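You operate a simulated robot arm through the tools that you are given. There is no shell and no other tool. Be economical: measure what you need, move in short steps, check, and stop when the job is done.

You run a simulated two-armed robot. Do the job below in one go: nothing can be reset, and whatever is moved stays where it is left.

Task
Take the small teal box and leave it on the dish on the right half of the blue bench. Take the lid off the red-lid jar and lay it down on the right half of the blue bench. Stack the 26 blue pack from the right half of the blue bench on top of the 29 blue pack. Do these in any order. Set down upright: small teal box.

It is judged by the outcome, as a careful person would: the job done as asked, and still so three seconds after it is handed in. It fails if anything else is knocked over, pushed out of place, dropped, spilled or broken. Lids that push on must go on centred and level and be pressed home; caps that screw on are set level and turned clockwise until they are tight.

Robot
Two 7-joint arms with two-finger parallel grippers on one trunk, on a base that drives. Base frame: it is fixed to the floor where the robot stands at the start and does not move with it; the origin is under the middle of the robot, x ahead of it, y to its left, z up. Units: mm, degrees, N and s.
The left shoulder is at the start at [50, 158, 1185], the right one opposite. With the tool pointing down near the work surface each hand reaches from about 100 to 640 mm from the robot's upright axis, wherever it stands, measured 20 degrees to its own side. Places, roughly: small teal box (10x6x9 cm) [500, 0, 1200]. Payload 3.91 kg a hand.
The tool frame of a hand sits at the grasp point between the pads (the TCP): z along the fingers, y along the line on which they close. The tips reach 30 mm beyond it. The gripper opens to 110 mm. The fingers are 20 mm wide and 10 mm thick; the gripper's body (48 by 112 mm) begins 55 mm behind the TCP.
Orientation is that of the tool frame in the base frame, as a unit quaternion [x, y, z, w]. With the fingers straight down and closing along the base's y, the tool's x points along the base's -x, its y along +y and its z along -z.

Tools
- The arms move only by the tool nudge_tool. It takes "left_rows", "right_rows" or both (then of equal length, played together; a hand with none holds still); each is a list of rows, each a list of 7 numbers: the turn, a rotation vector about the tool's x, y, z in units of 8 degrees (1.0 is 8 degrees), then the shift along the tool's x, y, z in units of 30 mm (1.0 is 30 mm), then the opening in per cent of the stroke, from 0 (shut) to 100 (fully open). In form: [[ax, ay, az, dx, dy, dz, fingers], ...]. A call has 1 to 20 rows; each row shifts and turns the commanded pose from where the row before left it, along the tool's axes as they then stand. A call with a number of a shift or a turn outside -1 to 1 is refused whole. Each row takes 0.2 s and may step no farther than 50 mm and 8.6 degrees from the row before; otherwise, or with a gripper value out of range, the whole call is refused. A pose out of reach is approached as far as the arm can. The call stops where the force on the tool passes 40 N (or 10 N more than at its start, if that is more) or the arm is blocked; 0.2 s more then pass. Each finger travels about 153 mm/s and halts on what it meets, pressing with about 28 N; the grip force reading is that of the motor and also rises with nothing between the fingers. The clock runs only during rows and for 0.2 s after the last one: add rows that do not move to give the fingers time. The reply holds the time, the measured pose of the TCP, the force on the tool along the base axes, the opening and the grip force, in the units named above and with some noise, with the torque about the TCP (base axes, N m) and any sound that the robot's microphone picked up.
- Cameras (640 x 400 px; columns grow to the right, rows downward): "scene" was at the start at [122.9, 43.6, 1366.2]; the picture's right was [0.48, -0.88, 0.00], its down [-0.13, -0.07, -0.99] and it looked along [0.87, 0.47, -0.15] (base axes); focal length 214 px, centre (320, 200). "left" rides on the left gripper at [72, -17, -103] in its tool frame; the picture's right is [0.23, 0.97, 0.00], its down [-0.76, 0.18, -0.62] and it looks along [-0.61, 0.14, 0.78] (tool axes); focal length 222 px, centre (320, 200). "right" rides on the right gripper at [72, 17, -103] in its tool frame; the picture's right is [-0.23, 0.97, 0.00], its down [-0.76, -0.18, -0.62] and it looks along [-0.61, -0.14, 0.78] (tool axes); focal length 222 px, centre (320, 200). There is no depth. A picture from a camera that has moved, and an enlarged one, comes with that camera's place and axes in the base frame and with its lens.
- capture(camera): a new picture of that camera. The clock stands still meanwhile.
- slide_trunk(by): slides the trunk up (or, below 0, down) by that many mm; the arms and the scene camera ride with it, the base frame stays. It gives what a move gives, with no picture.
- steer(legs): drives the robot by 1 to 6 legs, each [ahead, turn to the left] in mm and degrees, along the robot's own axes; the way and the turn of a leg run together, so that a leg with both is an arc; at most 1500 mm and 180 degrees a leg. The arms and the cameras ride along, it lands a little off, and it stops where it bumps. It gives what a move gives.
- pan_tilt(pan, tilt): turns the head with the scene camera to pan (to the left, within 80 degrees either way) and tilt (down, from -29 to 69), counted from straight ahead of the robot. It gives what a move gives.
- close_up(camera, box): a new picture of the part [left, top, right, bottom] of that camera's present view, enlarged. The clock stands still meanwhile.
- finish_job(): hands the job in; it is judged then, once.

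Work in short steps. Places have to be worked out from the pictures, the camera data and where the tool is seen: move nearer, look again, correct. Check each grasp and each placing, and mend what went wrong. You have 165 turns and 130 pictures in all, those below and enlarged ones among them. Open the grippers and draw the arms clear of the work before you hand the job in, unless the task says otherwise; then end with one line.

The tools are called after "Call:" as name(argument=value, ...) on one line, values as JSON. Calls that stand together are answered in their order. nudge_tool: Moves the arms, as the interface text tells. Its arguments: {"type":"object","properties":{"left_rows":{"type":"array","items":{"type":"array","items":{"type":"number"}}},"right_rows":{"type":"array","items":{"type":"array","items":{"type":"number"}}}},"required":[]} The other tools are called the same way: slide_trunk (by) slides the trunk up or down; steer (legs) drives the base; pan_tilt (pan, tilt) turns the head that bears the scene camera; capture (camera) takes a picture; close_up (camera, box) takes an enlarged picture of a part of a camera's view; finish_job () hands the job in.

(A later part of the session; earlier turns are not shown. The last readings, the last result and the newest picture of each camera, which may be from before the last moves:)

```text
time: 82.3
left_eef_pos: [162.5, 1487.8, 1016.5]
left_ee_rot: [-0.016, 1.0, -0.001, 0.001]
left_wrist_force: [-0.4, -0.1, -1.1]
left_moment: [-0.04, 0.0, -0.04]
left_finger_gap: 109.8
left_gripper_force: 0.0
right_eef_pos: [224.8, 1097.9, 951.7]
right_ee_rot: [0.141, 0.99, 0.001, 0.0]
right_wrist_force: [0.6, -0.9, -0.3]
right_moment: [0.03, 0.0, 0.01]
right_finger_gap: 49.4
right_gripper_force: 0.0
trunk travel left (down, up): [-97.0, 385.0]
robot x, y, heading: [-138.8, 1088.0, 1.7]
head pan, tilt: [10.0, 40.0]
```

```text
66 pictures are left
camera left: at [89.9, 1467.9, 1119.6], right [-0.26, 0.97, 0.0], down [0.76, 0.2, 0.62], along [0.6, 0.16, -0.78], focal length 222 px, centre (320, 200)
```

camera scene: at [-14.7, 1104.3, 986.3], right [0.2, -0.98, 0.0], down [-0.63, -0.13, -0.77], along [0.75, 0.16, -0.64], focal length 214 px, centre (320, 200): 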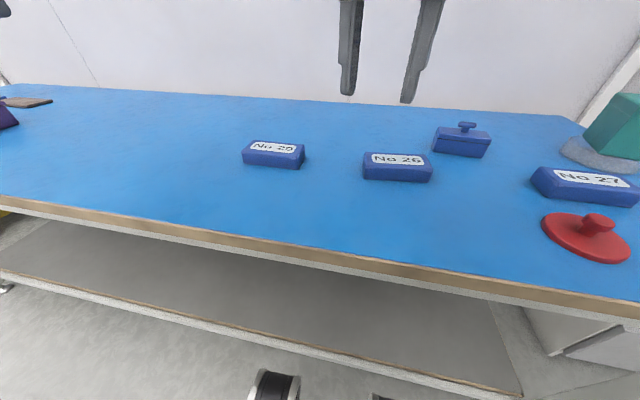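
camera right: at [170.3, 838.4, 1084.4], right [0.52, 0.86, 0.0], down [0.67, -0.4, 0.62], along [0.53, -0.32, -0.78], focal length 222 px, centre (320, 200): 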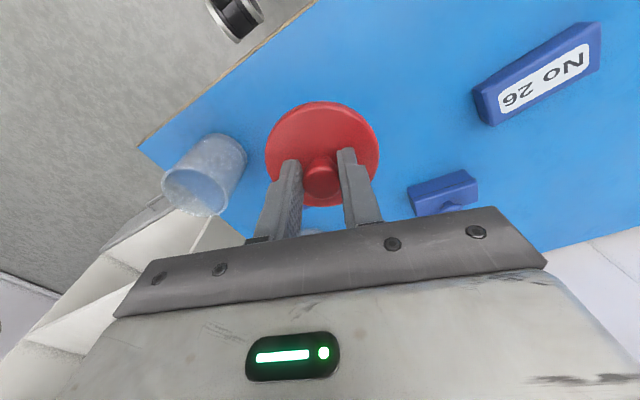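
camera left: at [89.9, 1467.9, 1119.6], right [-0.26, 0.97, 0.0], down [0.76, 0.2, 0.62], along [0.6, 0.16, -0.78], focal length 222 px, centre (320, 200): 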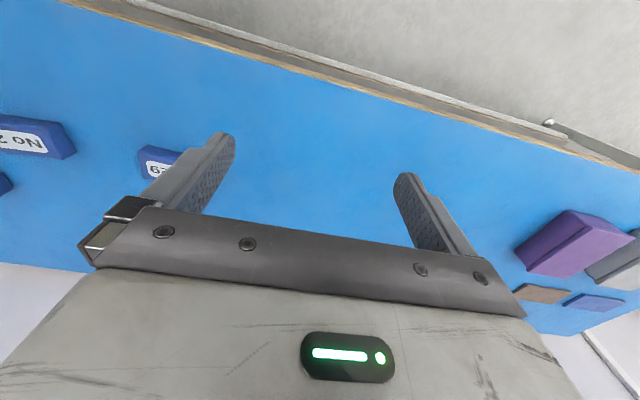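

I move the right hand 200 mm to the right, out of the way, and zoom on both packs.

Call:
nudge_tool(right_rows=[[0, 0, 0, 0, -1, 0, 45], [0, 0, 0, 0, -1, 0, 45], [0, 0, 0, 0, -1, 0, 45], [0, 0, 0, 0, -1, 0, 45], [0, 0, 0, 0, -1, 0, 45], [0, 0, 0, 0.5, -0.8, 0, 45], [0, 0, 0, 0.5, -0.8, -0.5, 45], [0, 0, 0, 0, 0, 0, 45]])

Call:
close_up(camera="scene", box=[230, 120, 450, 200])

```text
time: 84.1
left_eef_pos: [161.5, 1486.0, 1016.6]
left_ee_rot: [-0.016, 1.0, -0.001, -0.001]
left_wrist_force: [-0.4, 0.9, -0.3]
left_moment: [0.0, 0.0, 0.02]
left_finger_gap: 110.1
left_gripper_force: 0.0
right_eef_pos: [142.4, 916.5, 968.0]
right_ee_rot: [0.141, 0.99, 0.001, 0.0]
right_wrist_force: [0.2, 0.2, 0.6]
right_moment: [0.03, 0.0, -0.03]
right_finger_gap: 49.4
right_gripper_force: 0.0
trunk travel left (down, up): [-97.0, 385.0]
robot x, y, heading: [-137.2, 1086.5, 1.9]
head pan, tilt: [10.0, 40.0]
```

```text
2.91 times, centred on (340, 160) of scene
camera zoom: at [-14.8, 1104.3, 986.3], right [0.2, -0.98, 0.0], down [-0.63, -0.13, -0.77], along [0.75, 0.16, -0.64], focal length 624 px, centre (262, 316)
```

zoom: 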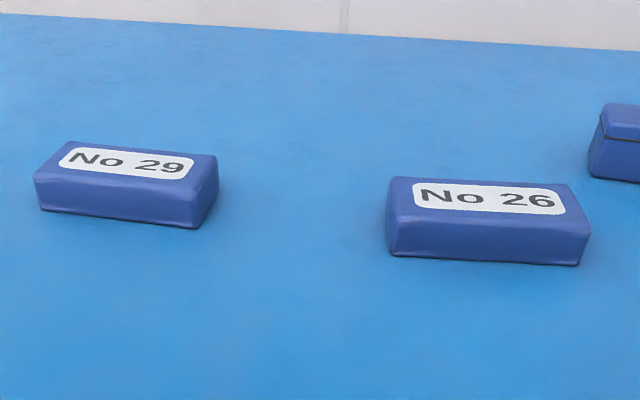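

Pack 26 is about 116×50×29 mm, centred near (354, 1038) with yaw +5°; pack 29 is near (354, 1280–1300) with yaw −1°. I turn the left hand about 86° so it closes across the short side.

Call:
nudge_tool(left_rows=[[0, 0, 0.98, 0, 0, 0, 90], [0, 0, 0.98, 0, 0, 0, 90], [0, 0, 0.98, 0, 0, 0, 90], [0, 0, 0.98, 0, 0, 0, 90], [0, 0, 0.98, 0, 0, 0, 90], [0, 0, 0.98, 0, 0, 0, 90], [0, 0, 0.98, 0, 0, 0, 90], [0, 0, 0.98, 0, 0, 0, 90], [0, 0, 0.98, 0, 0, 0, 90], [0, 0, 0.98, 0, 0, 0, 90], [0, 0, 1.0, 0, 0, 0, 90], [0, 0, 0, 0, 0, 0, 90]])

```text
time: 86.7
left_eef_pos: [162.8, 1485.9, 1015.2]
left_ee_rot: [0.673, 0.739, 0.0, 0.001]
left_wrist_force: [-0.2, -0.6, 0.2]
left_moment: [0.01, 0.01, 0.01]
left_finger_gap: 98.9
left_gripper_force: 0.0
right_eef_pos: [141.6, 916.9, 967.6]
right_ee_rot: [0.141, 0.99, 0.001, 0.0]
right_wrist_force: [0.7, 0.3, 0.9]
right_moment: [-0.01, 0.0, -0.01]
right_finger_gap: 49.6
right_gripper_force: 0.0
trunk travel left (down, up): [-97.0, 385.0]
robot x, y, heading: [-138.7, 1087.1, 1.8]
head pan, tilt: [10.0, 40.0]
```

Yaw is as wanted. I move to about (354, 1380), from where the left camera can look over both packs.

Call:
nudge_tool(left_rows=[[0, 0, 0, -0.588, 0.75, 0, 90], [0, 0, 0, -0.588, 0.8, 0, 90], [0, 0, 0, -0.588, 0.8, 0, 90], [0, 0, 0, -0.588, 0.8, 0, 90], [0, 0, 0, -0.588, 0.8, 0, 90], [0, 0, 0, -0.588, 0.8, 0, 90], [0, 0, 0, -0.588, 0.8, 0, 90], [0, 0, 0, 0, 0.4, 0, 90], [0, 0, 0, 0, 0, 0, 90]])

Call:
capture(camera="left")

```text
time: 88.7
left_eef_pos: [323.7, 1388.5, 983.8]
left_ee_rot: [0.673, 0.74, 0.001, 0.0]
left_wrist_force: [-0.1, 0.4, -0.6]
left_moment: [-0.01, 0.03, 0.0]
left_finger_gap: 99.1
left_gripper_force: 0.1
left hand out of reach, approached as far as the arm can: row 6, 7, 8
right_eef_pos: [141.0, 916.5, 969.3]
right_ee_rot: [0.141, 0.99, 0.0, 0.0]
right_wrist_force: [0.5, 0.2, 0.2]
right_moment: [0.0, 0.03, 0.0]
right_finger_gap: 49.3
right_gripper_force: 0.0
trunk travel left (down, up): [-97.0, 385.0]
robot x, y, heading: [-139.4, 1083.8, 1.7]
head pan, tilt: [10.0, 40.0]
```

```text
64 pictures are left
camera left: at [298.9, 1459.4, 1088.1], right [0.95, 0.32, 0.0], down [0.25, -0.74, 0.62], along [0.2, -0.59, -0.78], focal length 222 px, centre (320, 200)
```

left: 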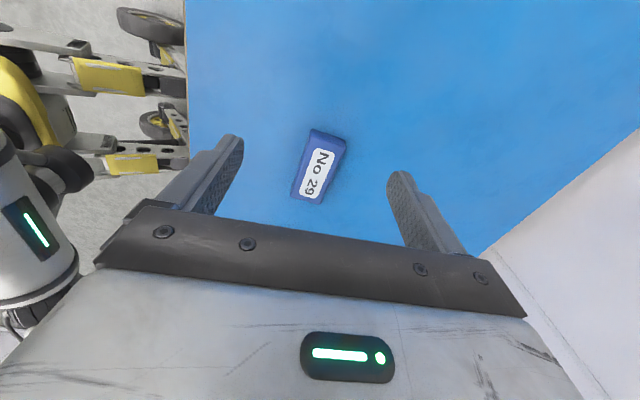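

Pack 29 measures at about (350, 1293). The reach limit is due to height, so I descend while moving towards pack 26.

Call:
nudge_tool(left_rows=[[0, 0, 0, -0.6, 0, 0.5, 90], [0, 0, 0, -0.8, 0, 0.5, 90], [0, 0, 0, -0.9, 0, 0.4, 90], [0, 0, 0, -0.9, 0, 0.3, 90], [0, 0, 0, -0.9, 0, 0.2, 90], [0, 0, 0, -0.9, 0, 0.2, 90], [0, 0, 0, -0.9, 0, 0.1, 90], [0, 0, 0, -0.9, 0, 0, 90], [0, 0, 0, -0.9, 0, 0, 90], [0, 0, 0, 0, 0, 0, 90]])

Call:
capture(camera="left")

Call:
capture(camera="scene")

```text
time: 90.9
left_eef_pos: [290.0, 1257.8, 904.9]
left_ee_rot: [0.673, 0.739, 0.0, 0.001]
left_wrist_force: [0.7, -0.1, 0.3]
left_moment: [0.0, -0.01, 0.0]
left_finger_gap: 99.1
left_gripper_force: 0.0
left hand out of reach, approached as far as the arm can: row 4, 5, 6, 7, 8, 9
right_eef_pos: [140.7, 917.2, 967.5]
right_ee_rot: [0.141, 0.99, 0.002, 0.001]
right_wrist_force: [0.2, 0.0, 0.9]
right_moment: [0.0, 0.03, 0.0]
right_finger_gap: 49.5
right_gripper_force: 0.0
trunk travel left (down, up): [-97.0, 385.0]
robot x, y, heading: [-138.5, 1091.8, 2.0]
head pan, tilt: [10.0, 40.0]
```

```text
63 pictures are left
camera left: at [265.6, 1328.5, 1007.3], right [0.95, 0.32, 0.0], down [0.25, -0.74, 0.62], along [0.2, -0.59, -0.78], focal length 222 px, centre (320, 200)
```

left: 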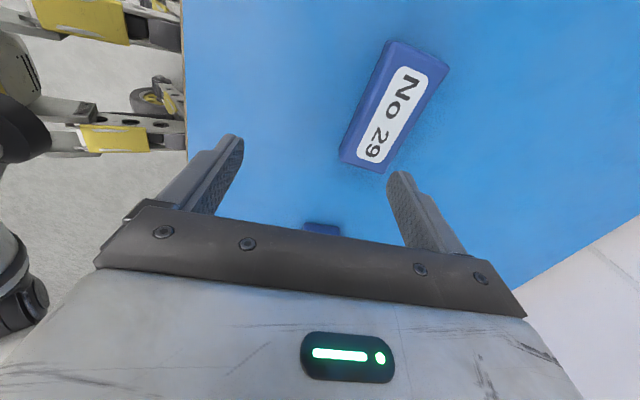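

```text
62 pictures are left
camera scene: at [-14.8, 1104.3, 986.3], right [0.2, -0.98, 0.0], down [-0.63, -0.13, -0.77], along [0.75, 0.16, -0.64], focal length 214 px, centre (320, 200)
```

scene: 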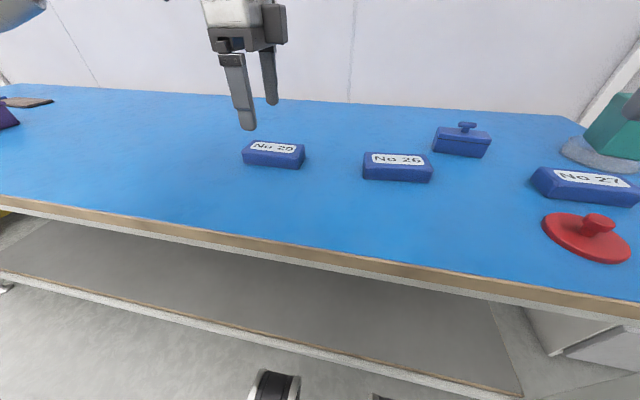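

The left arm cannot take this wrist orientation here. Turning the robot about 40° to the right and standing further left will ease it, so I raise the left hand and reposition the base.

Call:
nudge_tool(left_rows=[[0, 0, -0.9, 0, -0.6, -0.3, 90], [0, 0, -0.9, 0, -0.6, -0.5, 90], [0, 0, -0.9, 0, -0.6, -0.5, 90], [0, 0, -0.9, 0, -0.4, -0.5, 90], [0, 0, -0.9, 0, 0, 0, 90], [0, 0, 0, 0, 0, 0, 90]])

Call:
steer(legs=[[-40, 0], [0, 88], [362, 0], [0, -130], [60, 0]])

Call:
pan_tilt(pan=5, tilt=40)

Call:
capture(camera="scene")

Call:
capture(camera="left")

```text
time: 92.3
left_eef_pos: [227.9, 1240.6, 960.0]
left_ee_rot: [0.411, 0.912, 0.0, 0.001]
left_wrist_force: [0.1, -0.3, 0.3]
left_moment: [0.04, 0.01, -0.02]
left_finger_gap: 99.1
left_gripper_force: 0.0
right_eef_pos: [141.6, 916.1, 969.2]
right_ee_rot: [0.141, 0.99, 0.0, 0.0]
right_wrist_force: [-0.4, 0.7, -0.3]
right_moment: [0.01, 0.02, -0.02]
right_finger_gap: 49.3
right_gripper_force: 0.1
trunk travel left (down, up): [-97.0, 385.0]
robot x, y, heading: [-136.1, 1088.5, 1.8]
head pan, tilt: [10.0, 40.0]
```

```text
time: 104.8
left_eef_pos: [243.2, 1244.1, 959.9]
left_ee_rot: [0.733, 0.68, -0.001, 0.001]
left_wrist_force: [0.1, 0.1, 0.6]
left_moment: [-0.04, 0.04, 0.01]
left_finger_gap: 99.2
left_gripper_force: 0.0
right_eef_pos: [-48.7, 1080.8, 968.9]
right_ee_rot: [0.515, 0.857, 0.0, 0.001]
right_wrist_force: [0.2, 0.7, 0.5]
right_moment: [-0.01, 0.01, 0.02]
right_finger_gap: 49.4
right_gripper_force: 0.1
trunk travel left (down, up): [-97.0, 385.0]
robot x, y, heading: [-121.3, 1400.3, -44.0]
head pan, tilt: [10.0, 40.0]
```

```text
time: 105.5
left_eef_pos: [242.6, 1244.8, 958.5]
left_ee_rot: [0.733, 0.68, 0.0, 0.001]
left_wrist_force: [0.2, -0.2, 0.2]
left_moment: [0.0, 0.01, 0.02]
left_finger_gap: 99.2
left_gripper_force: 0.1
right_eef_pos: [-49.5, 1080.9, 968.3]
right_ee_rot: [0.514, 0.858, 0.001, 0.001]
right_wrist_force: [-0.1, -0.5, 0.2]
right_moment: [0.02, 0.01, 0.01]
right_finger_gap: 49.2
right_gripper_force: 0.0
trunk travel left (down, up): [-97.0, 385.0]
robot x, y, heading: [-126.2, 1399.8, -43.9]
head pan, tilt: [5.0, 40.0]
```

```text
61 pictures are left
camera scene: at [-27.2, 1318.6, 986.3], right [-0.63, -0.78, 0.0], down [-0.5, 0.4, -0.77], along [0.6, -0.48, -0.64], focal length 214 px, centre (320, 200)
```

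scene: 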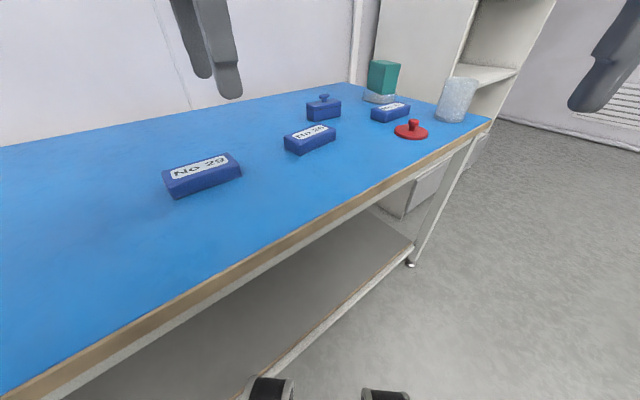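

```text
60 pictures are left
camera left: at [231.3, 1318.7, 1062.5], right [0.99, 0.15, 0.0], down [0.12, -0.77, 0.62], along [0.1, -0.62, -0.78], focal length 222 px, centre (320, 200)
```

left: 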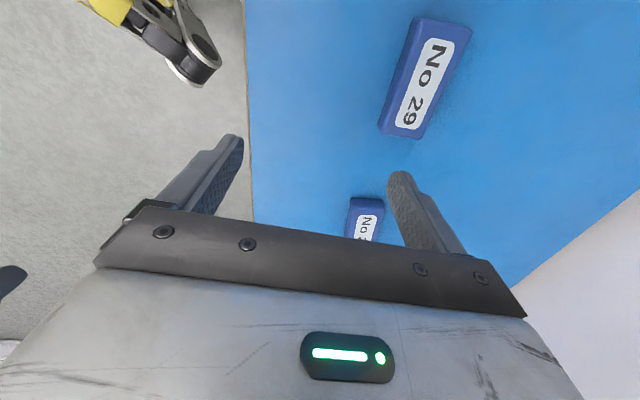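

Orientation is now relaxed. I set the hand yaw to match pack 26 and move above it.

Call:
nudge_tool(left_rows=[[0, 0, -0.6, 0, 0, 0, 80], [0, 0, -0.6, 0, 0, 0, 80], [0, 0, 0, -0.893, 0.382, 0.244, 80], [0, 0, 0, -0.893, 0.382, 0.244, 80], [0, 0, 0, -0.893, 0.382, 0.244, 80], [0, 0, 0, -0.893, 0.382, 0.244, 80], [0, 0, 0, -0.893, 0.382, 0.244, 80], [0, 0, 0, -0.893, 0.382, 0.244, 80], [0, 0, 0, -0.893, 0.382, 0.244, 80], [0, 0, 0, -0.893, 0.382, 0.244, 80], [0, 0, 0, 0, 0, 0, 80]])

Call:
capture(camera="left")

Call:
capture(camera="scene")

```text
time: 107.8
left_eef_pos: [361.0, 1199.5, 880.4]
left_ee_rot: [0.674, 0.739, -0.001, 0.001]
left_wrist_force: [0.4, 0.1, 0.8]
left_moment: [-0.03, 0.01, 0.02]
left_finger_gap: 88.1
left_gripper_force: 0.0
left hand out of reach, approached as far as the arm can: row 3, 4, 5, 6, 7, 8, 9, 10
right_eef_pos: [-49.8, 1079.9, 969.5]
right_ee_rot: [0.514, 0.858, 0.001, 0.001]
right_wrist_force: [-0.9, 0.5, -0.6]
right_moment: [0.01, -0.03, 0.0]
right_finger_gap: 49.5
right_gripper_force: 0.3
trunk travel left (down, up): [-97.0, 385.0]
robot x, y, heading: [-126.8, 1401.5, -43.9]
head pan, tilt: [5.0, 40.0]
```

```text
59 pictures are left
camera left: at [336.4, 1271.2, 983.2], right [0.95, 0.32, 0.0], down [0.25, -0.74, 0.62], along [0.2, -0.59, -0.78], focal length 222 px, centre (320, 200)
```

left: 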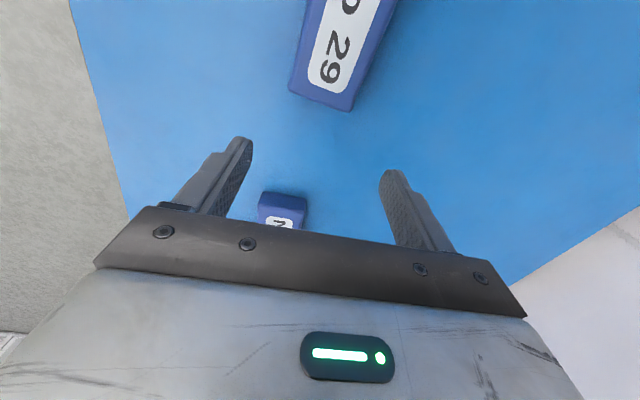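

```text
58 pictures are left
camera scene: at [-27.3, 1318.6, 986.3], right [-0.63, -0.78, 0.0], down [-0.5, 0.4, -0.77], along [0.6, -0.48, -0.64], focal length 214 px, centre (320, 200)
```

scene: 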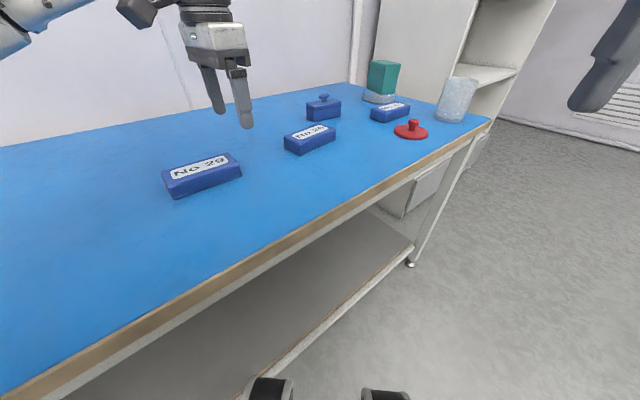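

The limit is really that the trunk is low, leaving the wrist high above the shoulder. I raise the trunk 230 mm and then bring the hand down and over pack 26.

Call:
slide_trunk(by=230)

Call:
nudge_tool(left_rows=[[0, 0, 0, 0, 0, 0.9, 80], [0, 0, 0, 0, 0, 0.9, 80], [0, 0, 0, -0.5, 0, 0.9, 80], [0, 0, 0, -0.8, 0, 0.9, 80], [0, 0, 0, -0.8, 0, 0.9, 80], [0, 0, 0, -0.8, 0, 0.9, 80], [0, 0, 0, -0.8, 0, 0.8, 80], [0, 0, 0, -0.8, 0, 0.2, 80], [0, 0, 0, -0.8, 0, 0, 80], [0, 0, 0, 0, 0, 0, 80]])

Call:
capture(camera="left")

```text
time: 110.3
left_eef_pos: [360.4, 1199.1, 1110.8]
left_ee_rot: [0.673, 0.739, -0.001, 0.0]
left_wrist_force: [-0.3, -0.1, 0.4]
left_moment: [0.01, -0.01, 0.01]
left_finger_gap: 88.0
left_gripper_force: 0.0
right_eef_pos: [-49.4, 1080.4, 1199.0]
right_ee_rot: [0.515, 0.857, 0.001, 0.001]
right_wrist_force: [-0.1, 0.0, -0.4]
right_moment: [0.03, -0.01, 0.02]
right_finger_gap: 49.3
right_gripper_force: 0.1
trunk travel left (down, up): [-327.0, 155.0]
robot x, y, heading: [-122.5, 1404.6, -44.2]
head pan, tilt: [5.0, 40.0]
```

```text
time: 112.5
left_eef_pos: [364.5, 1182.3, 935.7]
left_ee_rot: [0.673, 0.74, -0.001, 0.001]
left_wrist_force: [-0.6, -0.4, 0.1]
left_moment: [0.0, 0.01, 0.01]
left_finger_gap: 88.0
left_gripper_force: 0.1
left hand out of reach, approached as far as the arm can: row 4, 5, 6, 7, 8, 9
right_eef_pos: [-48.3, 1080.0, 1198.7]
right_ee_rot: [0.515, 0.857, 0.001, 0.001]
right_wrist_force: [0.4, -1.1, 0.0]
right_moment: [0.0, -0.01, 0.02]
right_finger_gap: 49.6
right_gripper_force: 0.1
trunk travel left (down, up): [-327.0, 155.0]
robot x, y, heading: [-125.6, 1400.8, -43.7]
head pan, tilt: [5.0, 40.0]
```

```text
57 pictures are left
camera left: at [339.6, 1254.2, 1038.6], right [0.95, 0.32, 0.0], down [0.25, -0.74, 0.63], along [0.2, -0.59, -0.78], focal length 222 px, centre (320, 200)
```

left: 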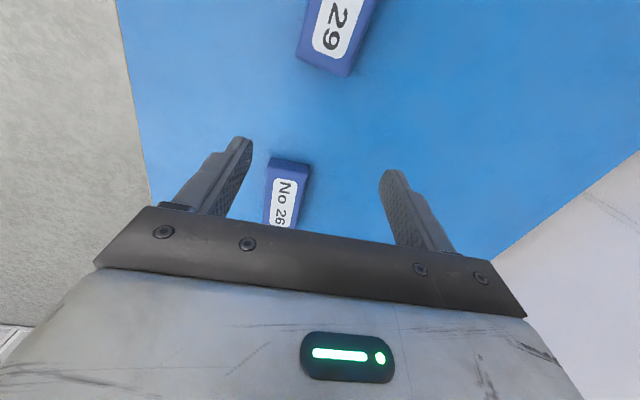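

I test whether wrist yaw is the limiting factor by turning the hand back to neutral and moving towards pack 26.

Call:
nudge_tool(left_rows=[[0, 0, -1, 0, 0, 0, 80], [0, 0, -1, 0, 0, 0, 80], [0, 0, -1, 0, 0, 0, 80], [0, 0, -1, 0, 0, 0, 80], [0, 0, -1, 0, 0, 0, 80], [0, 0, 0, -0.6, -0.6, 0, 80], [0, 0, 0, -0.6, -0.6, 0, 80], [0, 0, 0, -0.6, -0.6, 0, 80], [0, 0, 0, -0.6, -0.6, 0, 80], [0, 0, 0, 0, 0, 0, 80]])

Call:
capture(camera="left")

```text
time: 114.7
left_eef_pos: [364.5, 1182.6, 936.2]
left_ee_rot: [0.38, 0.925, -0.001, 0.0]
left_wrist_force: [0.3, 0.3, -0.5]
left_moment: [0.02, 0.0, 0.0]
left_finger_gap: 88.0
left_gripper_force: 0.1
left hand out of reach, approached as far as the arm can: row 6, 7, 8, 9
right_eef_pos: [-49.7, 1080.4, 1199.0]
right_ee_rot: [0.515, 0.857, 0.001, 0.001]
right_wrist_force: [0.0, -1.1, -0.4]
right_moment: [0.0, -0.01, -0.02]
right_finger_gap: 49.4
right_gripper_force: 0.1
trunk travel left (down, up): [-327.0, 155.0]
robot x, y, heading: [-124.0, 1403.5, -44.3]
head pan, tilt: [5.0, 40.0]
```

```text
56 pictures are left
camera left: at [300.0, 1222.8, 1038.5], right [0.52, 0.85, 0.0], down [0.67, -0.41, 0.62], along [0.53, -0.33, -0.78], focal length 222 px, centre (320, 200)
```

left: 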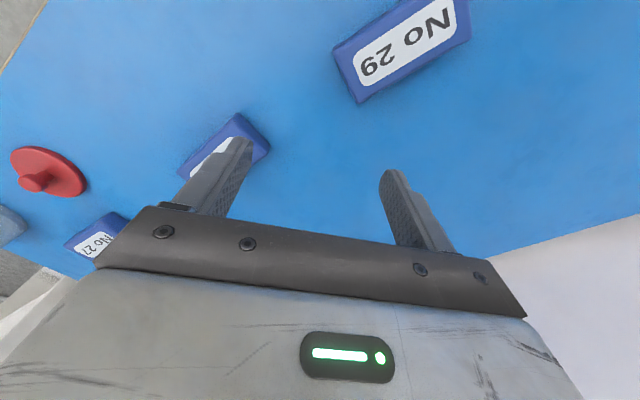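

Yaw isn't the limit; the hand must be lower relative to the shoulder. I raise the trunk to its starting height and lower the hand by the arm.

Call:
slide_trunk(by=100)

Call:
nudge_tool(left_rows=[[0, 0, 0, 0, 0, 1, 80], [0, 0, 0, 0, 0, 1, 80], [0, 0, 0, 0, 0, 1, 80], [0, 0, 0, 0, 0, 1, 80], [0, 0, 0, 0, 0, 0.8, 80], [0, 0, 1, -0.5, -0.7, 0, 80], [0, 0, 1, -0.6, -0.6, 0, 80], [0, 0, 1, -0.7, -0.5, 0, 80], [0, 0, 1, -0.7, -0.3, 0, 80], [0, 0, 1, -0.7, -0.1, 0, 80], [0, 0, 0, 0, 0, 0, 80]])

Call:
capture(camera="left")

```text
time: 116.0
left_eef_pos: [363.7, 1183.1, 1035.0]
left_ee_rot: [0.38, 0.925, -0.001, 0.001]
left_wrist_force: [0.1, 0.4, -0.6]
left_moment: [0.01, 0.0, -0.02]
left_finger_gap: 87.9
left_gripper_force: 0.1
right_eef_pos: [-48.8, 1080.0, 1298.7]
right_ee_rot: [0.515, 0.857, 0.001, 0.0]
right_wrist_force: [-0.7, -0.3, -0.3]
right_moment: [0.01, 0.01, 0.02]
right_finger_gap: 49.6
right_gripper_force: 0.2
trunk travel left (down, up): [-427.0, 55.0]
robot x, y, heading: [-123.4, 1398.7, -44.0]
head pan, tilt: [5.0, 40.0]
```

```text
time: 118.4
left_eef_pos: [350.0, 1202.8, 968.5]
left_ee_rot: [0.674, 0.738, -0.001, 0.001]
left_wrist_force: [0.1, -0.5, -0.2]
left_moment: [-0.03, -0.02, 0.03]
left_finger_gap: 88.3
left_gripper_force: 0.0
left hand out of reach, approached as far as the arm can: row 1, 2, 3, 4, 5, 6, 7, 8, 9, 10
right_eef_pos: [-48.9, 1081.1, 1298.1]
right_ee_rot: [0.515, 0.857, 0.001, 0.0]
right_wrist_force: [-0.1, -0.3, -0.4]
right_moment: [-0.01, -0.04, 0.02]
right_finger_gap: 49.3
right_gripper_force: 0.1
trunk travel left (down, up): [-427.0, 55.0]
robot x, y, heading: [-124.7, 1400.3, -43.7]
head pan, tilt: [5.0, 40.0]
```

```text
55 pictures are left
camera left: at [325.7, 1274.5, 1072.1], right [0.95, 0.31, 0.0], down [0.25, -0.74, 0.63], along [0.2, -0.59, -0.78], focal length 222 px, centre (320, 200)
```

left: 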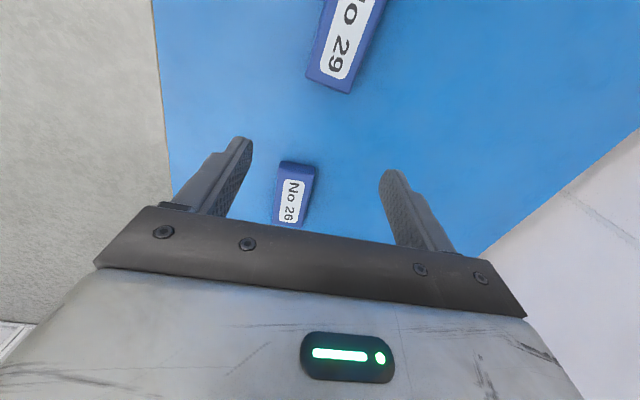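

A better stance is facing along the bench (heading −90°), with the left shoulder next to the bench and the hand yaw natural. I turn there and drive forward a little.

Call:
steer(legs=[[0, -46], [110, 0]])

Call:
pan_tilt(pan=50, tilt=45)

Call:
capture(camera="scene")

```text
time: 121.7
left_eef_pos: [61.4, 812.5, 969.5]
left_ee_rot: [0.909, 0.417, -0.002, -0.001]
left_wrist_force: [0.2, -1.3, 0.1]
left_moment: [-0.01, 0.01, 0.0]
left_finger_gap: 88.0
left_gripper_force: 0.1
right_eef_pos: [-302.9, 1015.5, 1298.2]
right_ee_rot: [0.809, 0.588, 0.0, 0.001]
right_wrist_force: [-0.6, -0.8, 0.3]
right_moment: [0.08, 0.0, -0.02]
right_finger_gap: 49.8
right_gripper_force: 0.1
trunk travel left (down, up): [-427.0, 55.0]
robot x, y, heading: [-120.5, 1289.4, -89.7]
head pan, tilt: [5.0, 40.0]
```

```text
time: 122.8
left_eef_pos: [63.0, 813.1, 968.2]
left_ee_rot: [0.909, 0.417, -0.002, 0.001]
left_wrist_force: [-0.1, 0.5, 0.2]
left_moment: [0.01, -0.03, 0.01]
left_finger_gap: 87.9
left_gripper_force: 0.1
right_eef_pos: [-302.3, 1016.4, 1298.7]
right_ee_rot: [0.809, 0.588, 0.0, 0.001]
right_wrist_force: [0.7, 0.4, -0.1]
right_moment: [-0.01, -0.02, 0.0]
right_finger_gap: 49.5
right_gripper_force: 0.0
trunk travel left (down, up): [-427.0, 55.0]
robot x, y, heading: [-123.6, 1293.7, -90.1]
head pan, tilt: [50.0, 45.0]
```

```text
54 pictures are left
camera scene: at [-59.8, 1198.4, 1309.0], right [-0.64, -0.77, 0.0], down [-0.54, 0.45, -0.71], along [0.54, -0.45, -0.71], focal length 214 px, centre (320, 200)
```

scene: 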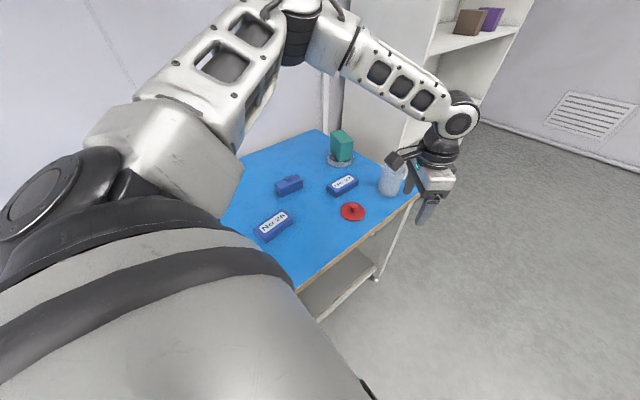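

The arm looks relaxed now. I turn the hand to pack 26's yaw and move above it.

Call:
nudge_tool(left_rows=[[0, 0, -0.96, 0, 0, 0, 80], [0, 0, -0.96, 0, 0, 0, 80], [0, 0, -0.96, 0, 0, 0, 80], [0, 0, -0.96, 0, 0, 0, 80], [0, 0, -0.96, 0, 0, 0, 80], [0, 0, -0.96, 0, 0, 0, 80], [0, 0, 0, 0.603, 0.942, 0.18, 80], [0, 0, 0, 0.603, 0.942, 0.18, 80], [0, 0, 0, 0.603, 0.942, 0.18, 80], [0, 0, 0, 0.603, 0.942, 0.18, 80], [0, 0, 0, 0.603, 0.942, 0.18, 80], [0, 0, 0, 0.603, 0.942, 0.18, 80], [0, 0, 0, 0.603, 0.942, 0.18, 80], [0, 0, 0, 0.603, 0.942, 0.18, 80], [0, 0, 0, 0.603, 0.942, 0.18, 80], [0, 0, 0, 0.603, 0.942, 0.18, 80], [0, 0, 0, 0.603, 0.942, 0.18, 80], [0, 0, 0, 0, 0, 0, 80]])

Call:
capture(camera="left")

```text
time: 126.6
left_eef_pos: [354.5, 1040.4, 907.1]
left_ee_rot: [0.673, 0.739, -0.003, -0.001]
left_wrist_force: [0.4, -0.2, 0.4]
left_moment: [0.01, 0.01, 0.02]
left_finger_gap: 87.8
left_gripper_force: 0.0
right_eef_pos: [-302.1, 1015.0, 1300.3]
right_ee_rot: [0.809, 0.588, 0.001, 0.001]
right_wrist_force: [-1.0, -0.9, -0.2]
right_moment: [0.01, -0.04, -0.01]
right_finger_gap: 49.5
right_gripper_force: 0.2
trunk travel left (down, up): [-427.0, 55.0]
robot x, y, heading: [-120.9, 1294.3, -89.9]
head pan, tilt: [50.0, 45.0]
```

```text
53 pictures are left
camera left: at [330.3, 1112.6, 1010.6], right [0.95, 0.32, 0.0], down [0.25, -0.74, 0.62], along [0.2, -0.59, -0.78], focal length 222 px, centre (320, 200)
```

left: 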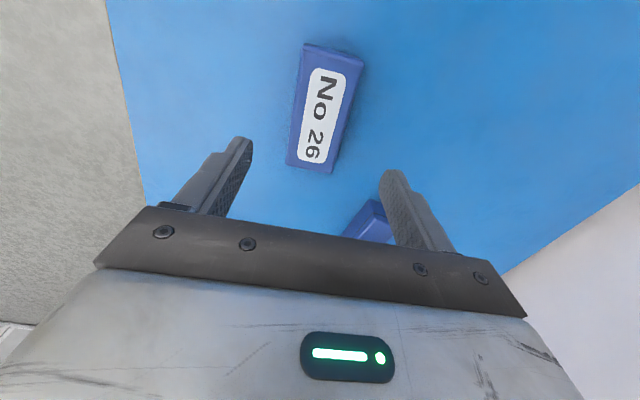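

I zoom on pack 26 to fix its centre and yaw.

Call:
close_up(camera="left", box=[240, 30, 400, 180])

```text
2.67 times, centred on (320, 105) of left
camera zoom: at [330.3, 1112.6, 1010.6], right [0.95, 0.32, 0.0], down [0.25, -0.74, 0.62], along [0.2, -0.59, -0.78], focal length 592 px, centre (320, 453)
```

zoom: 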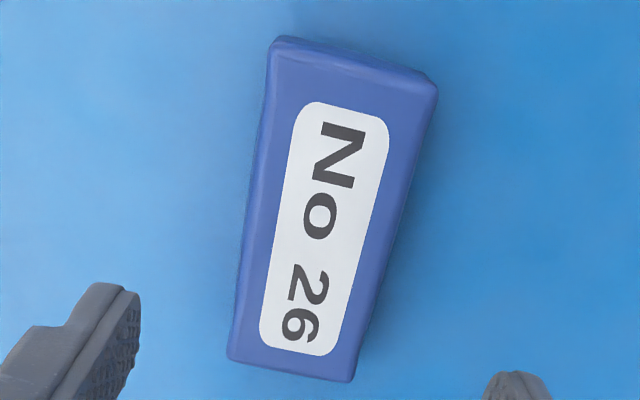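

Pack 26 is at (353, 1040), yaw 7.3°. I trim the yaw by 2° and descend most of the way.

Call:
nudge_tool(left_rows=[[0, 0, -0.25, 0, -0.05, 0.6, 80], [0, 0, 0, 0, 0, 0.8, 80], [0, 0, 0, 0, 0, 0.8, 80], [0, 0, 0, 0, 0, 0.5, 80], [0, 0, 0, 0, 0, 0, 80]])

Call:
capture(camera="left")

```text
time: 127.8
left_eef_pos: [352.2, 1040.1, 825.4]
left_ee_rot: [0.66, 0.751, -0.002, 0.0]
left_wrist_force: [-0.2, -0.8, -0.1]
left_moment: [-0.01, -0.02, 0.01]
left_finger_gap: 87.9
left_gripper_force: 0.1
right_eef_pos: [-302.0, 1016.4, 1300.1]
right_ee_rot: [0.809, 0.588, 0.001, 0.0]
right_wrist_force: [-0.7, 0.9, 0.9]
right_moment: [0.0, 0.0, 0.02]
right_finger_gap: 49.3
right_gripper_force: 0.0
trunk travel left (down, up): [-427.0, 55.0]
robot x, y, heading: [-122.1, 1293.2, -90.0]
head pan, tilt: [50.0, 45.0]
```

```text
51 pictures are left
camera left: at [325.9, 1111.4, 929.4], right [0.94, 0.35, 0.0], down [0.28, -0.73, 0.62], along [0.22, -0.59, -0.78], focal length 222 px, centre (320, 200)
```

left: 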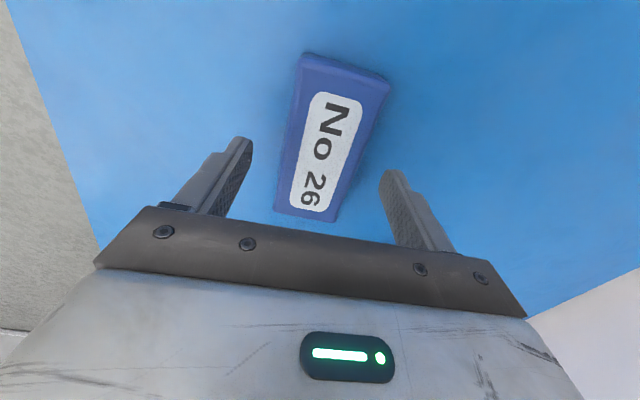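

Pack 26 is straddled and aligned. I descend 27 mm and close.

Call:
nudge_tool(left_rows=[[0, 0, 0, 0, 0, 0.45, 80], [0, 0, 0, 0, 0, 0.4, 80], [0, 0, 0, 0, 0, 0, 80], [0, 0, 0, 0, 0, 0, 65], [0, 0, 0, 0, 0, 0, 55], [0, 0, 0, 0, 0, 0, 45], [0, 0, 0, 0, 0, 0, 30], [0, 0, 0, 0, 0, 0, 10], [0, 0, 0, 0, 0, 0, 10]])

Call:
capture(camera="left")

```text
time: 129.8
left_eef_pos: [352.8, 1040.1, 802.6]
left_ee_rot: [0.66, 0.751, -0.002, 0.0]
left_wrist_force: [-0.3, 0.2, -0.8]
left_moment: [0.0, 0.04, 0.01]
left_finger_gap: 57.2
left_gripper_force: 27.8
right_eef_pos: [-302.9, 1016.6, 1299.0]
right_ee_rot: [0.809, 0.588, 0.0, 0.0]
right_wrist_force: [0.0, -0.2, -0.1]
right_moment: [0.01, 0.01, -0.02]
right_finger_gap: 49.6
right_gripper_force: 0.0
trunk travel left (down, up): [-427.0, 55.0]
robot x, y, heading: [-124.3, 1290.1, -89.9]
head pan, tilt: [50.0, 45.0]
```

```text
50 pictures are left
camera left: at [326.2, 1110.9, 905.4], right [0.94, 0.35, 0.0], down [0.28, -0.73, 0.62], along [0.22, -0.59, -0.78], focal length 222 px, centre (320, 200)
```

left: 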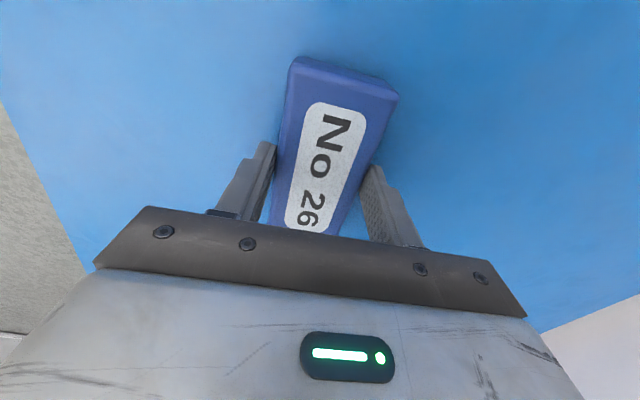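

Gripped at 57 mm with 28 N. I lift 80 mm and check.

Call:
nudge_tool(left_rows=[[0, 0, 0, 0, 0, -0.2, 10], [0, 0, 0, 0, 0, -0.4, 10], [0, 0, 0, 0, 0, -0.6, 10], [0, 0, 0, 0, 0, -0.7, 10], [0, 0, 0, 0, 0, -0.7, 10], [0, 0, 0, 0, 0, 0, 10]])

Call:
capture(camera="left")

```text
time: 131.2
left_eef_pos: [351.9, 1040.5, 880.0]
left_ee_rot: [0.66, 0.751, -0.002, 0.0]
left_wrist_force: [0.4, 0.0, -1.0]
left_moment: [0.01, 0.01, 0.02]
left_finger_gap: 57.3
left_gripper_force: 28.0
right_eef_pos: [-302.5, 1015.7, 1298.4]
right_ee_rot: [0.808, 0.589, 0.002, 0.001]
right_wrist_force: [-0.6, 0.2, -1.1]
right_moment: [-0.01, -0.01, -0.01]
right_finger_gap: 49.5
right_gripper_force: 0.0
trunk travel left (down, up): [-427.0, 55.0]
robot x, y, heading: [-123.1, 1289.0, -89.9]
head pan, tilt: [50.0, 45.0]
```

```text
49 pictures are left
camera left: at [326.0, 1111.2, 983.8], right [0.94, 0.35, 0.0], down [0.28, -0.73, 0.62], along [0.22, -0.59, -0.78], focal length 222 px, centre (320, 200)
```

left: 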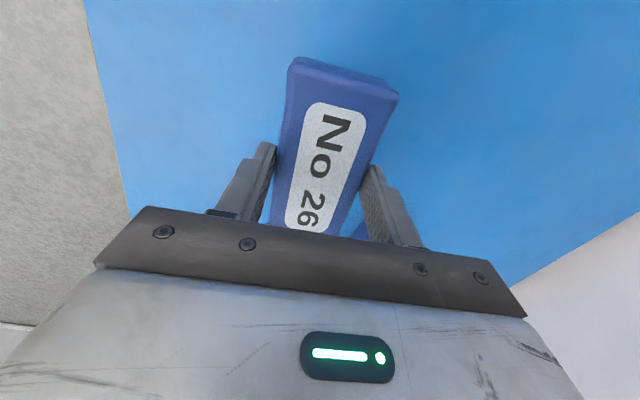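

Firmly held. I drive straight back 155 mm (towards +y), which brings pack 29's near end into the left camera.

Call:
steer(legs=[[-165, 0]])

Call:
capture(camera="left")

Call:
pan_tilt(pan=60, tilt=50)

Call:
capture(camera="scene")

```text
time: 132.7
left_eef_pos: [352.5, 1205.0, 879.7]
left_ee_rot: [0.659, 0.752, -0.002, -0.001]
left_wrist_force: [0.6, 0.5, -0.2]
left_moment: [-0.02, 0.01, 0.03]
left_finger_gap: 57.2
left_gripper_force: 28.4
right_eef_pos: [-301.4, 1180.8, 1299.1]
right_ee_rot: [0.809, 0.588, -0.001, 0.001]
right_wrist_force: [0.5, 0.0, -0.4]
right_moment: [-0.02, -0.01, -0.01]
right_finger_gap: 49.2
right_gripper_force: 0.1
trunk travel left (down, up): [-427.0, 55.0]
robot x, y, heading: [-123.7, 1455.6, -89.8]
head pan, tilt: [50.0, 45.0]
```

```text
48 pictures are left
camera left: at [326.1, 1277.1, 983.6], right [0.94, 0.35, 0.0], down [0.28, -0.73, 0.62], along [0.22, -0.59, -0.78], focal length 222 px, centre (320, 200)
```

left: 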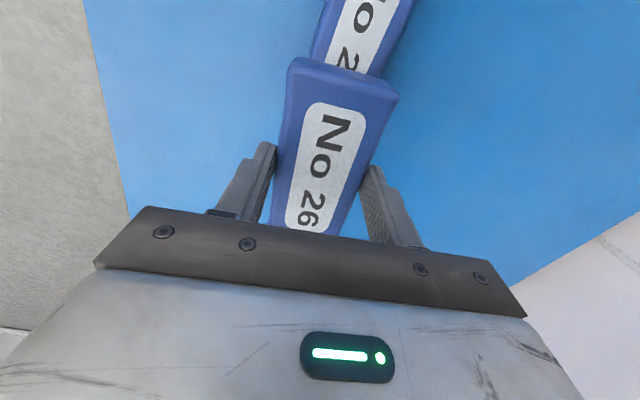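

```text
time: 133.4
left_eef_pos: [352.3, 1206.6, 881.1]
left_ee_rot: [0.659, 0.752, -0.003, -0.001]
left_wrist_force: [0.3, 0.4, -0.9]
left_moment: [0.04, -0.01, -0.01]
left_finger_gap: 57.2
left_gripper_force: 28.7
right_eef_pos: [-301.2, 1180.3, 1298.9]
right_ee_rot: [0.808, 0.589, 0.001, 0.0]
right_wrist_force: [0.6, 0.7, -0.1]
right_moment: [-0.01, 0.03, -0.01]
right_finger_gap: 49.3
right_gripper_force: 0.1
trunk travel left (down, up): [-427.0, 55.0]
robot x, y, heading: [-121.8, 1458.6, -89.8]
head pan, tilt: [60.0, 50.0]
```

```text
47 pictures are left
camera scene: at [-55.4, 1376.7, 1302.1], right [-0.5, -0.87, 0.0], down [-0.66, 0.38, -0.64], along [0.56, -0.32, -0.77], focal length 214 px, centre (320, 200)
```

scene: 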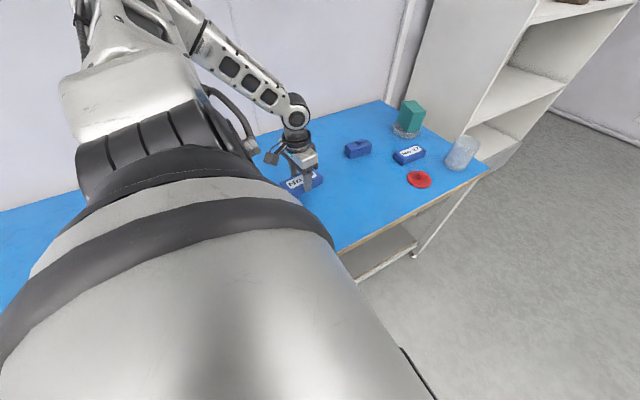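

Pack 29's axis is at x≈352, centre y≈1286, yaw 4°. I trim the hand yaw and move 80 mm along to sit above it, still about 48 mm high.

Call:
nudge_tool(left_rows=[[0, 0, 0.43, 0, 0, 0, 10], [0, 0, 0, 0.667, 0.047, 0, 10], [0, 0, 0, 0.667, 0.047, 0, 10], [0, 0, 0, 0.667, 0.047, 0, 10], [0, 0, 0, 0.667, 0.047, 0, 10], [0, 0, 0, 0, 0, 0, 10]])

Call:
capture(camera="left")

Call:
slide_trunk(by=0)

```text
time: 134.8
left_eef_pos: [353.1, 1286.9, 878.4]
left_ee_rot: [0.682, 0.731, -0.002, 0.0]
left_wrist_force: [-0.3, 0.1, -1.5]
left_moment: [0.0, 0.01, 0.0]
left_finger_gap: 56.9
left_gripper_force: 28.0
right_eef_pos: [-301.7, 1180.6, 1298.8]
right_ee_rot: [0.809, 0.588, 0.001, 0.0]
right_wrist_force: [0.6, 0.1, -0.3]
right_moment: [0.0, 0.0, -0.03]
right_finger_gap: 49.2
right_gripper_force: 0.0
trunk travel left (down, up): [-427.0, 55.0]
robot x, y, heading: [-122.9, 1453.9, -89.8]
head pan, tilt: [60.0, 50.0]
```

```text
46 pictures are left
camera left: at [331.4, 1358.8, 981.6], right [0.96, 0.29, 0.0], down [0.23, -0.75, 0.62], along [0.18, -0.6, -0.78], focal length 222 px, centre (320, 200)
```

left: 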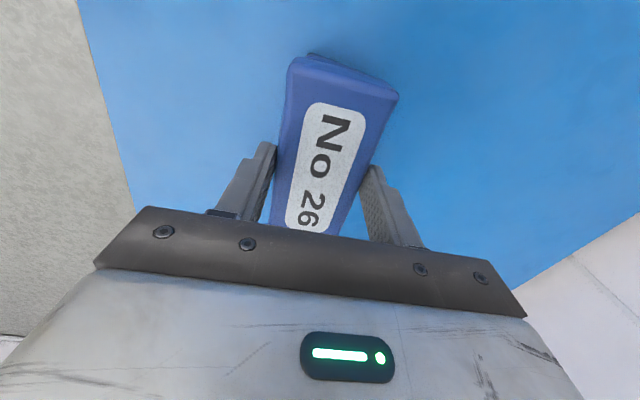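

```text
time: 135.3
left_eef_pos: [353.6, 1286.5, 879.8]
left_ee_rot: [0.681, 0.732, -0.001, -0.001]
left_wrist_force: [-0.4, 0.2, -0.1]
left_moment: [0.0, 0.02, 0.0]
left_finger_gap: 57.2
left_gripper_force: 28.5
right_eef_pos: [-302.0, 1179.6, 1298.8]
right_ee_rot: [0.809, 0.588, 0.001, 0.001]
right_wrist_force: [-0.8, 0.1, -0.5]
right_moment: [-0.02, 0.02, 0.0]
right_finger_gap: 49.4
right_gripper_force: 0.1
trunk travel left (down, up): [-427.0, 55.0]
robot x, y, heading: [-125.8, 1455.7, -89.8]
head pan, tilt: [60.0, 50.0]
```

The far end of pack 29 peeks out just beyond pack 26. I zoom there to check lateral alignment.

Call:
close_up(camera="left", box=[260, 30, 420, 130])

```text
4.00 times, centred on (340, 80) of left
camera zoom: at [331.4, 1358.7, 981.6], right [0.96, 0.3, 0.0], down [0.23, -0.75, 0.62], along [0.18, -0.6, -0.78], focal length 888 px, centre (240, 680)
```

zoom: 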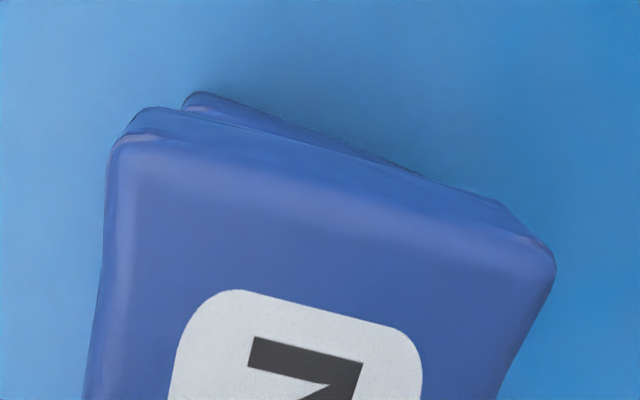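

Alignment is within about 3–4 mm. I trim by +2.5 mm in x and −2 mm in y, turn 1.5°, then descend to just above contact.

Call:
nudge_tool(left_rows=[[0, 0, 0.19, -0.067, 0.083, 0, 10], [0, 0, 0, 0, 0, 0.5, 10], [0, 0, 0, 0, 0, 0.5, 10], [0, 0, 0, 0, 0, 0.3, 10], [0, 0, 0, 0, 0, 0, 10]])

Call:
close_up(camera="left", box=[260, 30, 420, 130])

```text
time: 136.5
left_eef_pos: [356.9, 1284.5, 840.6]
left_ee_rot: [0.692, 0.722, -0.002, -0.001]
left_wrist_force: [-0.1, 0.6, -0.5]
left_moment: [0.01, 0.0, -0.01]
left_finger_gap: 57.3
left_gripper_force: 28.0
right_eef_pos: [-302.1, 1180.2, 1299.2]
right_ee_rot: [0.809, 0.588, 0.001, 0.001]
right_wrist_force: [-0.2, -0.3, 0.3]
right_moment: [0.0, 0.01, 0.0]
right_finger_gap: 49.7
right_gripper_force: 0.1
trunk travel left (down, up): [-427.0, 55.0]
robot x, y, heading: [-122.8, 1459.1, -90.0]
head pan, tilt: [60.0, 50.0]
```

```text
4.00 times, centred on (340, 80) of left
camera zoom: at [336.2, 1357.1, 943.1], right [0.96, 0.27, 0.0], down [0.21, -0.75, 0.62], along [0.17, -0.6, -0.78], focal length 888 px, centre (240, 680)
```

zoom: 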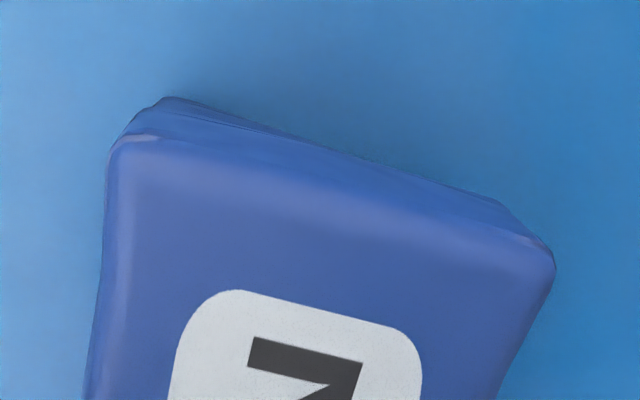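

Very well aligned. I lower in fine steps and watch the force.

Call:
nudge_tool(left_rows=[[0, 0, 0, 0, 0, 0.08, 10], [0, 0, 0, 0, 0, 0.08, 10], [0, 0, 0, 0, 0, 0.06, 10], [0, 0, 0, 0, 0, 0, 10]])

```text
time: 137.5
left_eef_pos: [355.3, 1284.5, 832.7]
left_ee_rot: [0.692, 0.722, -0.002, -0.001]
left_wrist_force: [-0.4, -0.6, -0.9]
left_moment: [0.0, 0.0, -0.01]
left_finger_gap: 57.2
left_gripper_force: 27.7
right_eef_pos: [-302.7, 1179.0, 1299.3]
right_ee_rot: [0.808, 0.589, 0.001, 0.001]
right_wrist_force: [0.6, -0.6, -0.4]
right_moment: [0.05, 0.02, -0.01]
right_finger_gap: 49.5
right_gripper_force: 0.1
trunk travel left (down, up): [-427.0, 55.0]
robot x, y, heading: [-123.6, 1458.4, -89.8]
head pan, tilt: [60.0, 50.0]
```

No contact yet, so I continue.

Call:
nudge_tool(left_rows=[[0, 0, 0, 0, 0, 0.06, 10], [0, 0, 0, 0, 0, 0.06, 10], [0, 0, 0, 0, 0, 0, 10]])

```text
time: 138.3
left_eef_pos: [356.0, 1283.6, 831.8]
left_ee_rot: [0.692, 0.722, 0.0, 0.003]
left_wrist_force: [-0.2, 2.4, 27.5]
left_moment: [0.09, 0.0, -0.06]
left_finger_gap: 57.4
left_gripper_force: 28.2
right_eef_pos: [-303.4, 1181.4, 1299.9]
right_ee_rot: [0.808, 0.589, 0.001, 0.002]
right_wrist_force: [0.4, 0.5, -1.1]
right_moment: [0.02, -0.01, 0.01]
right_finger_gap: 49.6
right_gripper_force: 0.1
trunk travel left (down, up): [-427.0, 55.0]
robot x, y, heading: [-122.0, 1455.2, -89.8]
head pan, tilt: [60.0, 50.0]
```

Contact is firm. I ease off slightly, open gently, and rise.

Call:
nudge_tool(left_rows=[[0, 0, 0, 0, 0, -0.04, 10], [0, 0, 0, 0, 0, -0.03, 10], [0, 0, 0, 0, 0, 0, 10], [0, 0, 0, 0, 0, 0, 54], [0, 0, 0, 0, 0, 0, 58], [0, 0, 0, 0, 0, 0, 70], [0, 0, 0, 0, 0, 0, 80], [0, 0, 0, 0, 0, 0, 80], [0, 0, 0, 0, 0, -0.4, 80], [0, 0, 0, 0, 0, -0.8, 80], [0, 0, 0, 0, 0, -0.9, 80], [0, 0, 0, 0, 0, -0.9, 80], [0, 0, 0, 0, 0, -0.9, 80], [0, 0, 0, 0, 0, 0, 80]])

Call:
capture(camera="left")

```text
time: 141.3
left_eef_pos: [355.2, 1283.7, 947.6]
left_ee_rot: [0.691, 0.722, -0.001, 0.0]
left_wrist_force: [-1.2, 0.0, 0.0]
left_moment: [-0.03, -0.02, 0.03]
left_finger_gap: 88.1
left_gripper_force: 0.1
right_eef_pos: [-302.6, 1179.7, 1299.2]
right_ee_rot: [0.809, 0.588, 0.001, 0.001]
right_wrist_force: [0.2, 0.6, -0.5]
right_moment: [0.03, 0.04, -0.02]
right_finger_gap: 49.4
right_gripper_force: 0.1
trunk travel left (down, up): [-427.0, 55.0]
robot x, y, heading: [-122.1, 1457.6, -89.7]
head pan, tilt: [60.0, 50.0]
```

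```text
43 pictures are left
camera left: at [336.0, 1357.4, 1050.4], right [0.96, 0.27, 0.0], down [0.21, -0.75, 0.62], along [0.17, -0.6, -0.78], focal length 222 px, centre (320, 200)
```

left: 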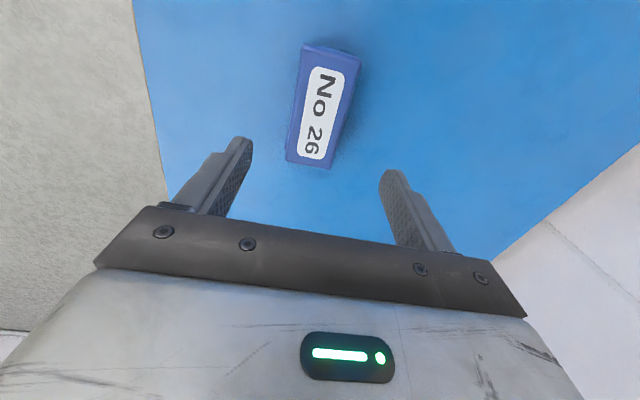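

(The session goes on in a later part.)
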